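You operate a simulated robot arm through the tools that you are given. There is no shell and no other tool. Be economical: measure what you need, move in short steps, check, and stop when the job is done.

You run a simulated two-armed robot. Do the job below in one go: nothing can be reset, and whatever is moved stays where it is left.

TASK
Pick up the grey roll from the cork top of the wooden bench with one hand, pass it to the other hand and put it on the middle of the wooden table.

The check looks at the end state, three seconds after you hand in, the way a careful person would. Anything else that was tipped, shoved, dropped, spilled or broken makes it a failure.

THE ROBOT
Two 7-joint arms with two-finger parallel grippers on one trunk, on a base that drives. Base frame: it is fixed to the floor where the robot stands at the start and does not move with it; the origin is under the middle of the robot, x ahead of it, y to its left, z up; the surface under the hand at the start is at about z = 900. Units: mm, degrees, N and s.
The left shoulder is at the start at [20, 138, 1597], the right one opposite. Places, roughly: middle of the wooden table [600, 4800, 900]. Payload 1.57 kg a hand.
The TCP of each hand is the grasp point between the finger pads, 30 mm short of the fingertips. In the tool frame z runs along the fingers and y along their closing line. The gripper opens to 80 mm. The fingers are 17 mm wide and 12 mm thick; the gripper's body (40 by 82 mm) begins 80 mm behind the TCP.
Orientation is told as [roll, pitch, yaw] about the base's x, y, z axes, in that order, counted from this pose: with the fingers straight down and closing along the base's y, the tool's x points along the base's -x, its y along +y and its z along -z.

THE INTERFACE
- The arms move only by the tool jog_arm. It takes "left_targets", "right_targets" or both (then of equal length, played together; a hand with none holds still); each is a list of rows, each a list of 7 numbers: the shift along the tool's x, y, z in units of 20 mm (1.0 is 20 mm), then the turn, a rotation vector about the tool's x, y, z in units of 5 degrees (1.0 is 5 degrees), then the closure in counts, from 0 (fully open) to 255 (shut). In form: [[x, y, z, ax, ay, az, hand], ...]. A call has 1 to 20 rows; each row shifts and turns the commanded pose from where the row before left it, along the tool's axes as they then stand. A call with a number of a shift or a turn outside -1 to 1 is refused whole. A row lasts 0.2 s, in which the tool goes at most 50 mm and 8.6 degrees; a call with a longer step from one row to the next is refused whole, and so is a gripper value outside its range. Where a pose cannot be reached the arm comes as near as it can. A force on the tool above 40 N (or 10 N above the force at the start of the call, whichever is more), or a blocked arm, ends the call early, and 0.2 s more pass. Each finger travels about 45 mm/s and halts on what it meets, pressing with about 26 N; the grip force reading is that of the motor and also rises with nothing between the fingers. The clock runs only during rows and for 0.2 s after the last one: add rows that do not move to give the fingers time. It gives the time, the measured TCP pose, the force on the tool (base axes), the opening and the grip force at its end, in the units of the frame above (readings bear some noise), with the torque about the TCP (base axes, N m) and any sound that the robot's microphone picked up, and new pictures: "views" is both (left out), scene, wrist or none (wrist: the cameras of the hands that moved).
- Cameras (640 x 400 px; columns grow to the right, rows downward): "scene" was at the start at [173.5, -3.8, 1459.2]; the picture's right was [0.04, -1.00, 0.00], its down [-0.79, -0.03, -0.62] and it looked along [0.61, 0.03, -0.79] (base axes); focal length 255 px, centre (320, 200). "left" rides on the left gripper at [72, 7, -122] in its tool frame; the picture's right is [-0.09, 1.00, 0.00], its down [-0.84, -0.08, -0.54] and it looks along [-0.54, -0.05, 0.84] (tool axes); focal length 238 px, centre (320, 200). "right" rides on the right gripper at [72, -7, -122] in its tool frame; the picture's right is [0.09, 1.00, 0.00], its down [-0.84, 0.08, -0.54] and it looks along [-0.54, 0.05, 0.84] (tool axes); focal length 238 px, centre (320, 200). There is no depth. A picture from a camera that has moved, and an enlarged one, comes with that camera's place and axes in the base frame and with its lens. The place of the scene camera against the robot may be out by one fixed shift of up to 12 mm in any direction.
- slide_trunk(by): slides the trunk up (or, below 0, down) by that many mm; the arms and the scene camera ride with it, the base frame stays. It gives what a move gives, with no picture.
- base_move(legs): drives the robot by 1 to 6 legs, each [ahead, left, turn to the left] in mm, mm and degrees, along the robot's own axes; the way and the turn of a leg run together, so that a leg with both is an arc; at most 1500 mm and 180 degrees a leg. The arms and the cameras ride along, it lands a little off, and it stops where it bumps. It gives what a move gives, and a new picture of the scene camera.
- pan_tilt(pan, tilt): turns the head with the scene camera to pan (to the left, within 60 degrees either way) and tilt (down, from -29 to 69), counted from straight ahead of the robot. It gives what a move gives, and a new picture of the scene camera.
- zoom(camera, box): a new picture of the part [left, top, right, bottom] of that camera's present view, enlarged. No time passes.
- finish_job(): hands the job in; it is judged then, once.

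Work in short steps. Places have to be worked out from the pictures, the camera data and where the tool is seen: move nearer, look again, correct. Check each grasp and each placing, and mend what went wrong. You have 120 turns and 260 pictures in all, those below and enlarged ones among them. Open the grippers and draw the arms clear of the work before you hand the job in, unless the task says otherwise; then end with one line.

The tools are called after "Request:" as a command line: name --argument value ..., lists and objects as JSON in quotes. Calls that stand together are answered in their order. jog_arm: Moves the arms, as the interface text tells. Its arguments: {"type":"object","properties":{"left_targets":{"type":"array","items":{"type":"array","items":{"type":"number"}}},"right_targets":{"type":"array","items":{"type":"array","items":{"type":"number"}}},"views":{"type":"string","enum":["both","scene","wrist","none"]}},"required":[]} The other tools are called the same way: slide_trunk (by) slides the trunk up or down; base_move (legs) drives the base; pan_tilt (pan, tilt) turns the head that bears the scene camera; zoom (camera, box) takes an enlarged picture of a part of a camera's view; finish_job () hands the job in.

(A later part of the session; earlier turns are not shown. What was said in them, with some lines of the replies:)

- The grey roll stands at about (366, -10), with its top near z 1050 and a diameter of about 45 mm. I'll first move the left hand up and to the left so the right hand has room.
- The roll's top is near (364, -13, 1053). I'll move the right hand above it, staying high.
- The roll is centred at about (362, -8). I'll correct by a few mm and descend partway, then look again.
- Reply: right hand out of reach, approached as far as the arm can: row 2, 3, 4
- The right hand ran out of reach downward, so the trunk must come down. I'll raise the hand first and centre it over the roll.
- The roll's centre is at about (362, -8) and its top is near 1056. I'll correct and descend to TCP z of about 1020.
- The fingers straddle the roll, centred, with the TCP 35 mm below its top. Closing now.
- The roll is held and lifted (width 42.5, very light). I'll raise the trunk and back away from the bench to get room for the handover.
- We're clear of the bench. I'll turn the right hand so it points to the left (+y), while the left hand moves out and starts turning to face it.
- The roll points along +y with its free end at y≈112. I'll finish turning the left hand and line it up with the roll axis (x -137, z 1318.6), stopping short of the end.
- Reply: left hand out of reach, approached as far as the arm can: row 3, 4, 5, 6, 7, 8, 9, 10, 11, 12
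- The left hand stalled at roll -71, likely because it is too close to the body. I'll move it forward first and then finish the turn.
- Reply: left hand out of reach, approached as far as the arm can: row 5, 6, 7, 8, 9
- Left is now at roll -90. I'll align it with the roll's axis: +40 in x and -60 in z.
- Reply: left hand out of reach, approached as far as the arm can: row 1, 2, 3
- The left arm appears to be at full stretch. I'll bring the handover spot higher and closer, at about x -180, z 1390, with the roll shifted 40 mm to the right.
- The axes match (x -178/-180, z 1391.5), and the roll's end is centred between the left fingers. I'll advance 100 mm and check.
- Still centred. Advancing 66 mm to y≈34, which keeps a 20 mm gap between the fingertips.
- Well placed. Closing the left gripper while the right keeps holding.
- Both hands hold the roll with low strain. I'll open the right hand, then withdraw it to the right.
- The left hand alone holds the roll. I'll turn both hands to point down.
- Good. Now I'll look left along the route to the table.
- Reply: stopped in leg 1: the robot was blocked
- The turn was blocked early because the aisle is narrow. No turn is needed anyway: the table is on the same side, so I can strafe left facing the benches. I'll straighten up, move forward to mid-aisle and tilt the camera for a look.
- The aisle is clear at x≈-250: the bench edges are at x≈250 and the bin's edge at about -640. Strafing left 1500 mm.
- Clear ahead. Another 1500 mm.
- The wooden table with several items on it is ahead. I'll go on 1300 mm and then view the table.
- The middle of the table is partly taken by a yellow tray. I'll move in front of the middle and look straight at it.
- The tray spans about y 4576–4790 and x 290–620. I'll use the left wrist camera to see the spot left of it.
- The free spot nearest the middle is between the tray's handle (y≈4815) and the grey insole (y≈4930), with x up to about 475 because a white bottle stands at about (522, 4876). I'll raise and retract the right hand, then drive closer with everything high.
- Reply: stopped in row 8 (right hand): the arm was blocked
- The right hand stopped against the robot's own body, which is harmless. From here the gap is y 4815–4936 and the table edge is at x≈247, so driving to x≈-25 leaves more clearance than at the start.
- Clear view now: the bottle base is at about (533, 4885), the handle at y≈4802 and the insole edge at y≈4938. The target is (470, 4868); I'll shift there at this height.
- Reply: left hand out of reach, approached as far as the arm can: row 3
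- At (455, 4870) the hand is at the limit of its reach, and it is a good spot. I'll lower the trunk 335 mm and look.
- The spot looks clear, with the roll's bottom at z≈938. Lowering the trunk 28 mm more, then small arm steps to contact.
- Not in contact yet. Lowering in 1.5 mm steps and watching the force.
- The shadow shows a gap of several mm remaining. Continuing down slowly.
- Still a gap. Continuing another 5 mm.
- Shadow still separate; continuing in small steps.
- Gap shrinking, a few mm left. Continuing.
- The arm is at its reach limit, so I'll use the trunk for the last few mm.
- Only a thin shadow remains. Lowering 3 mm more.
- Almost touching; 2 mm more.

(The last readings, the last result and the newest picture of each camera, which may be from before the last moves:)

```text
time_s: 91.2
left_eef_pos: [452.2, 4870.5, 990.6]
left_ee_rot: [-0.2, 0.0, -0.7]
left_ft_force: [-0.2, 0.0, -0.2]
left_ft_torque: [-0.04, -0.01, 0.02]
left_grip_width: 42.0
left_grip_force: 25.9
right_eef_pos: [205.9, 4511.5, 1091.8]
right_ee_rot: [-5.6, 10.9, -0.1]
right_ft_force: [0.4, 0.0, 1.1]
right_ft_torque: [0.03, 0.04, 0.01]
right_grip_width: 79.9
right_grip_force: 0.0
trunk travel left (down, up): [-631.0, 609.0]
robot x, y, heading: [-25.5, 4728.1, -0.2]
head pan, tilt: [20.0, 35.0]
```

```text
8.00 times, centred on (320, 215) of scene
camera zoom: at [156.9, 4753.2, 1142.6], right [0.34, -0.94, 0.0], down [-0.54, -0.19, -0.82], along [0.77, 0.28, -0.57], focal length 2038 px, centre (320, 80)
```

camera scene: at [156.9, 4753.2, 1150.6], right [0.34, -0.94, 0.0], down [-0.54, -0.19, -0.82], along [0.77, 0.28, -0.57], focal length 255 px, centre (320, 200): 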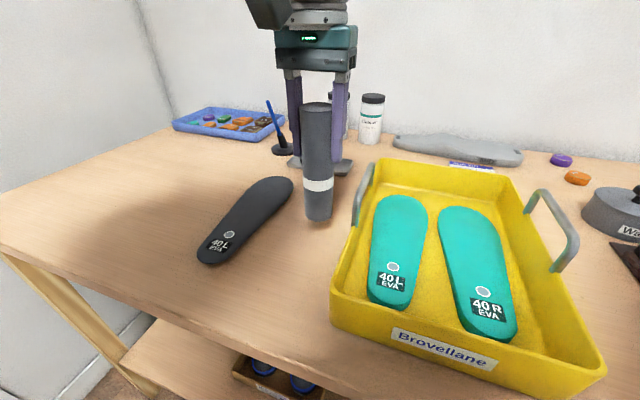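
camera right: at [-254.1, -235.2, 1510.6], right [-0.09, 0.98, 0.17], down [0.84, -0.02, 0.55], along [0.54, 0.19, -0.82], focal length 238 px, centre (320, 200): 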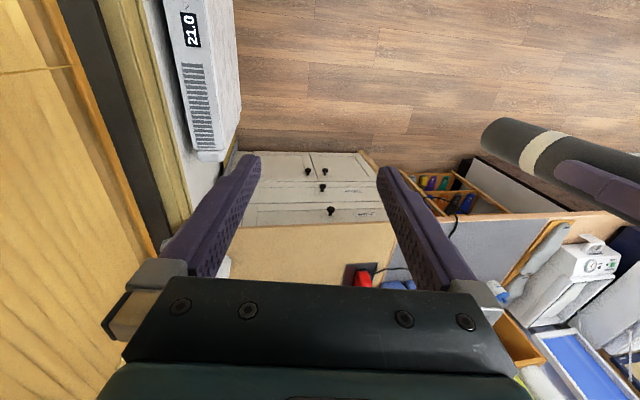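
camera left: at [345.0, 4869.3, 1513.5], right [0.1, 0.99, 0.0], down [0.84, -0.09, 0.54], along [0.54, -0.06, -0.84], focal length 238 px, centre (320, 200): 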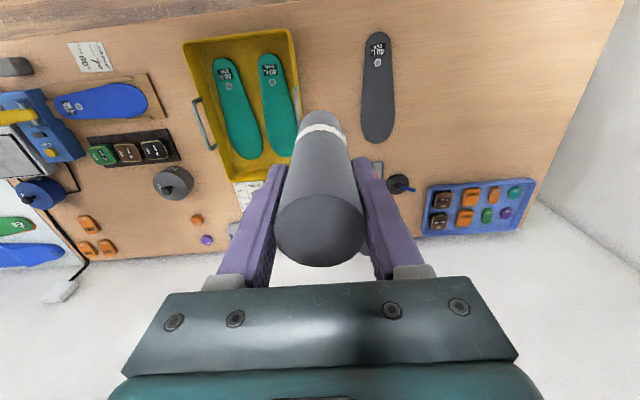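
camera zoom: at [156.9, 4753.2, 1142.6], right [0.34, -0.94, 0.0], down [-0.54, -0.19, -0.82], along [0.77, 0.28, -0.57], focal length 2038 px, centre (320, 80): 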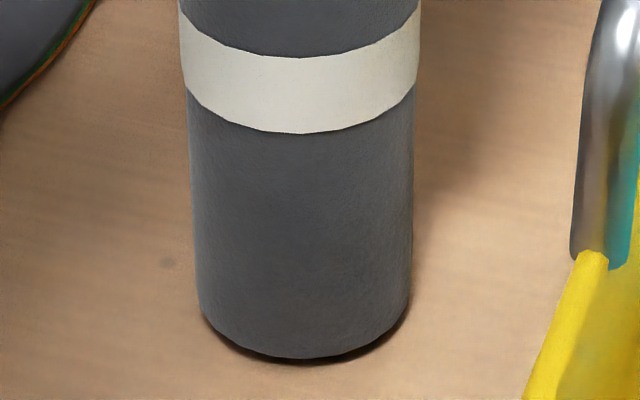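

A hairline is left; 2 mm more, watching the force.

Request:
slide_trunk --by -2

Request:
zoom --camera "scene" --box '[290, 190, 350, 240]'

```text
time_s: 91.7
left_eef_pos: [451.9, 4872.5, 989.8]
left_ee_rot: [-0.1, -0.1, -0.7]
left_ft_force: [0.2, -0.6, 0.1]
left_ft_torque: [0.01, -0.05, 0.01]
left_grip_width: 42.3
left_grip_force: 25.9
right_eef_pos: [204.1, 4509.2, 1090.8]
right_ee_rot: [-5.4, 10.8, -0.1]
right_ft_force: [0.0, -0.2, -0.4]
right_ft_torque: [0.02, -0.01, -0.01]
right_grip_width: 80.0
right_grip_force: 0.2
trunk travel left (down, up): [-629.0, 611.0]
robot x, y, heading: [-24.3, 4732.2, -0.3]
head pan, tilt: [20.0, 35.0]
```

```text
8.00 times, centred on (320, 215) of scene
camera zoom: at [156.9, 4753.2, 1140.6], right [0.34, -0.94, 0.0], down [-0.54, -0.19, -0.82], along [0.77, 0.28, -0.57], focal length 2038 px, centre (320, 80)
```

zoom: 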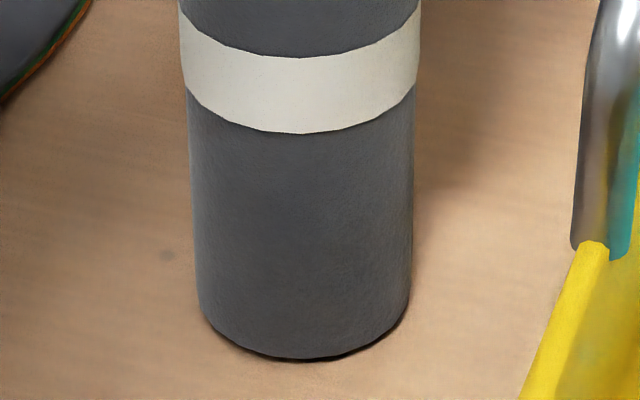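

Nearly down; one more 2 mm step.

Request:
slide_trunk --by -2

Request:
zoom --camera "scene" --box '[290, 190, 350, 240]'

```text
time_s: 92.2
left_eef_pos: [452.8, 4870.8, 987.3]
left_ee_rot: [-0.2, -0.1, -0.6]
left_ft_force: [-0.3, 0.2, 0.3]
left_ft_torque: [-0.04, 0.0, -0.01]
left_grip_width: 42.2
left_grip_force: 26.2
right_eef_pos: [205.3, 4510.3, 1087.9]
right_ee_rot: [-5.5, 10.8, -0.1]
right_ft_force: [-0.3, -1.0, -0.1]
right_ft_torque: [0.0, 0.01, 0.01]
right_grip_width: 80.0
right_grip_force: 0.0
trunk travel left (down, up): [-627.0, 613.0]
robot x, y, heading: [-22.9, 4732.0, -0.4]
head pan, tilt: [20.0, 35.0]
```

```text
8.00 times, centred on (320, 215) of scene
camera zoom: at [156.9, 4753.2, 1138.6], right [0.34, -0.94, 0.0], down [-0.54, -0.19, -0.82], along [0.77, 0.28, -0.57], focal length 2038 px, centre (320, 80)
```

zoom: 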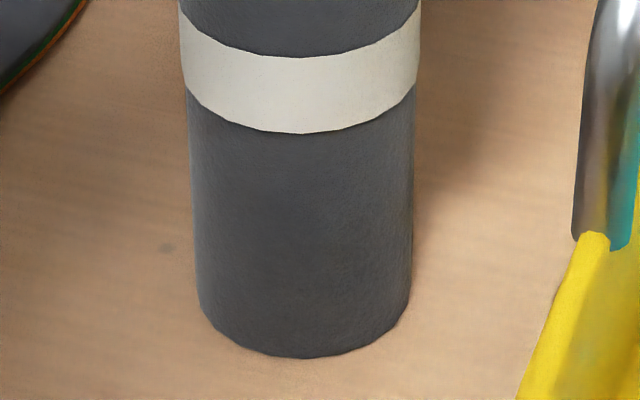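

The gap is closed in the picture. One more 1 mm to confirm contact by force.

Request:
slide_trunk --by -1

```text
time_s: 92.7
left_eef_pos: [452.0, 4871.6, 987.4]
left_ee_rot: [-0.2, -0.1, -0.7]
left_ft_force: [-2.6, -0.6, 9.0]
left_ft_torque: [0.0, 0.55, 0.06]
left_grip_width: 42.0
left_grip_force: 25.9
right_eef_pos: [205.3, 4511.5, 1087.7]
right_ee_rot: [-5.5, 10.8, -0.1]
right_ft_force: [0.8, -0.9, -0.3]
right_ft_torque: [-0.01, 0.02, 0.0]
right_grip_width: 80.2
right_grip_force: 0.0
trunk travel left (down, up): [-626.0, 614.0]
robot x, y, heading: [-23.4, 4733.1, 0.0]
head pan, tilt: [20.0, 35.0]
```

Contact is confirmed at 9 N. I'll open only to about 60 mm, since the tray handle is near the right finger, and look.

Request:
jog_arm --left_targets '[[0, 0, 0, 0, 0, 0, 180], [0, 0, 0, 0, 0, 0, 110], [0, 0, 0, 0, 0, 0, 75], [0, 0, 0, 0, 0, 0, 75], [0, 0, 0, 0, 0, 0, 75]]' --views "both"

```text
time_s: 93.9
left_eef_pos: [452.3, 4872.7, 986.8]
left_ee_rot: [-0.1, -0.1, -0.7]
left_ft_force: [0.4, 0.5, -0.2]
left_ft_torque: [-0.03, 0.0, 0.01]
left_grip_width: 56.7
left_grip_force: 0.2
right_eef_pos: [206.2, 4511.1, 1086.3]
right_ee_rot: [-5.6, 10.7, 0.0]
right_ft_force: [0.5, 0.0, -0.3]
right_ft_torque: [0.03, 0.0, 0.0]
right_grip_width: 80.1
right_grip_force: 0.0
trunk travel left (down, up): [-626.0, 614.0]
robot x, y, heading: [-27.2, 4731.4, -0.2]
head pan, tilt: [20.0, 35.0]
camera scene: at [156.9, 4753.2, 1137.6], right [0.34, -0.94, 0.0], down [-0.54, -0.19, -0.82], along [0.77, 0.28, -0.57], focal length 255 px, centre (320, 200)
camera left: at [380.0, 4879.8, 1108.3], right [0.1, 0.99, 0.0], down [0.84, -0.09, 0.54], along [0.54, -0.06, -0.84], focal length 238 px, centre (320, 200)
```

scene: 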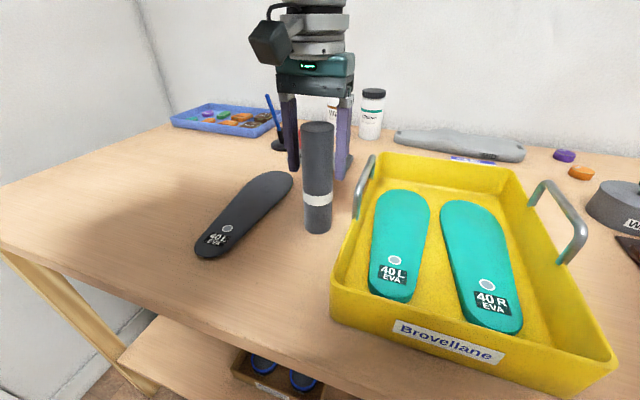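
left: 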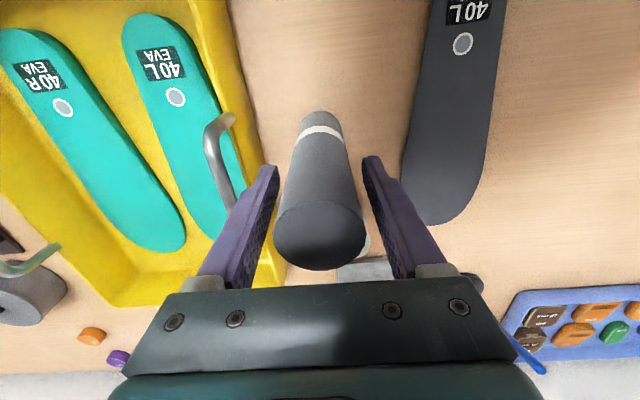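

The roll stands free with clearance on both sides. I'll raise the trunk straight up.

Request:
slide_trunk --by 30

Request:
slide_trunk --by 270

Request:
pan_tilt --pan 10 --tilt 48

```text
time_s: 94.7
left_eef_pos: [452.5, 4872.3, 1016.0]
left_ee_rot: [-0.3, 0.0, -0.7]
left_ft_force: [-0.9, 0.6, -0.7]
left_ft_torque: [-0.03, -0.02, -0.01]
left_grip_width: 56.5
left_grip_force: 0.1
right_eef_pos: [205.5, 4511.5, 1117.3]
right_ee_rot: [-5.6, 10.9, -0.1]
right_ft_force: [-0.4, -0.4, -0.3]
right_ft_torque: [0.02, -0.01, 0.01]
right_grip_width: 80.2
right_grip_force: 0.1
trunk travel left (down, up): [-656.0, 584.0]
robot x, y, heading: [-28.4, 4728.3, -0.3]
head pan, tilt: [20.0, 35.0]
```

```text
time_s: 97.4
left_eef_pos: [453.6, 4871.0, 1286.1]
left_ee_rot: [-0.1, 0.0, -0.6]
left_ft_force: [-0.2, 0.2, 0.7]
left_ft_torque: [0.01, -0.01, 0.01]
left_grip_width: 56.2
left_grip_force: 0.1
right_eef_pos: [204.5, 4511.4, 1386.0]
right_ee_rot: [-5.6, 10.8, 0.0]
right_ft_force: [-0.1, 0.6, -0.4]
right_ft_torque: [0.0, -0.01, 0.03]
right_grip_width: 79.9
right_grip_force: 0.0
trunk travel left (down, up): [-926.0, 314.0]
robot x, y, heading: [-25.8, 4732.0, -0.2]
head pan, tilt: [20.0, 35.0]
```

```text
time_s: 98.2
left_eef_pos: [451.8, 4871.0, 1286.0]
left_ee_rot: [-0.3, 0.0, -0.7]
left_ft_force: [0.9, 0.3, -0.6]
left_ft_torque: [0.03, 0.0, -0.02]
left_grip_width: 56.5
left_grip_force: 0.1
right_eef_pos: [204.0, 4511.1, 1386.6]
right_ee_rot: [-5.5, 10.8, -0.1]
right_ft_force: [0.4, 0.7, 0.8]
right_ft_torque: [-0.02, 0.01, 0.0]
right_grip_width: 80.1
right_grip_force: 0.2
trunk travel left (down, up): [-926.0, 314.0]
robot x, y, heading: [-25.0, 4727.1, -0.3]
head pan, tilt: [10.0, 48.0]
camera scene: at [151.8, 4736.8, 1418.6], right [0.17, -0.99, 0.0], down [-0.73, -0.13, -0.67], along [0.66, 0.11, -0.74], focal length 255 px, centre (320, 200)
```

scene: 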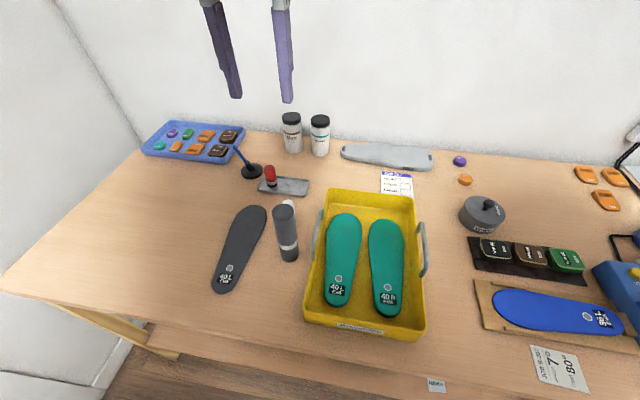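

The roll is standing on the table and nothing else has moved. I'll open the left hand fully and draw the arms and the robot clear.

Request:
jog_arm --left_targets '[[1, 0, 0, 0, 0, 0, 0], [1, 0, 0, 0, 0, 0, 0], [1, 0, 0, 0, 0, 0, 0], [1, 0, 0, 0, 0, 0, 0], [1, 0, 0, 0, 0, 0, 0], [1, 0, 0, 0, 0, 0, 0]]' --views "none"

Request:
base_move --legs '[[-200, 0, 0]]'

```text
time_s: 99.6
left_eef_pos: [332.5, 4873.8, 1285.5]
left_ee_rot: [-0.3, -0.1, -0.7]
left_ft_force: [0.9, 0.1, -0.6]
left_ft_torque: [0.01, -0.02, 0.03]
left_grip_width: 79.8
left_grip_force: 0.1
right_eef_pos: [203.7, 4511.7, 1387.3]
right_ee_rot: [-5.5, 10.7, 0.0]
right_ft_force: [-1.1, 1.0, 0.9]
right_ft_torque: [0.0, 0.01, 0.02]
right_grip_width: 80.0
right_grip_force: 0.1
trunk travel left (down, up): [-926.0, 314.0]
robot x, y, heading: [-25.3, 4731.1, -0.1]
head pan, tilt: [10.0, 48.0]
```

```text
time_s: 101.2
left_eef_pos: [132.3, 4871.9, 1287.1]
left_ee_rot: [-0.2, -0.1, -0.7]
left_ft_force: [-0.1, 0.4, -0.2]
left_ft_torque: [0.02, 0.0, 0.02]
left_grip_width: 79.9
left_grip_force: 0.1
right_eef_pos: [4.0, 4511.1, 1386.2]
right_ee_rot: [-5.5, 10.8, -0.2]
right_ft_force: [0.0, -0.4, 0.6]
right_ft_torque: [-0.01, 0.01, 0.01]
right_grip_width: 80.0
right_grip_force: 0.0
trunk travel left (down, up): [-926.0, 314.0]
robot x, y, heading: [-223.6, 4731.1, -0.3]
head pan, tilt: [10.0, 48.0]
camera scene: at [-48.4, 4737.3, 1418.6], right [0.17, -0.99, 0.0], down [-0.73, -0.13, -0.67], along [0.66, 0.11, -0.74], focal length 255 px, centre (320, 200)
```

scene: 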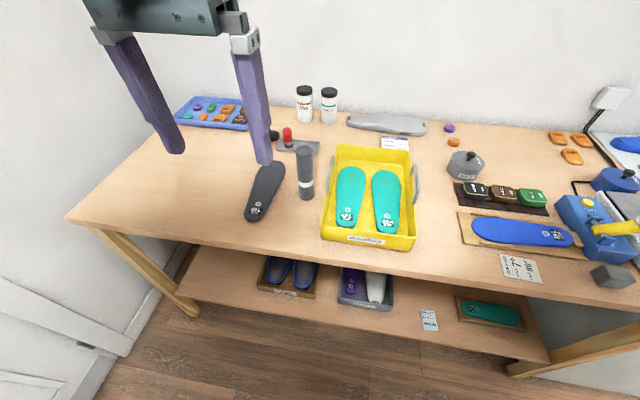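

The roll is upright and stable, both grippers are open, and both arms are clear of the table. Handing in.

Request:
finish_job

```text
The job is handed in.
```

The grey roll was picked up with the right hand, passed to the left and now stands upright on the wooden table at about (452, 4871), as near the middle as I could get it because the yellow tray fills the centre and the arm was at full reach; it stands with its other end down, and nothing else was seen to move.
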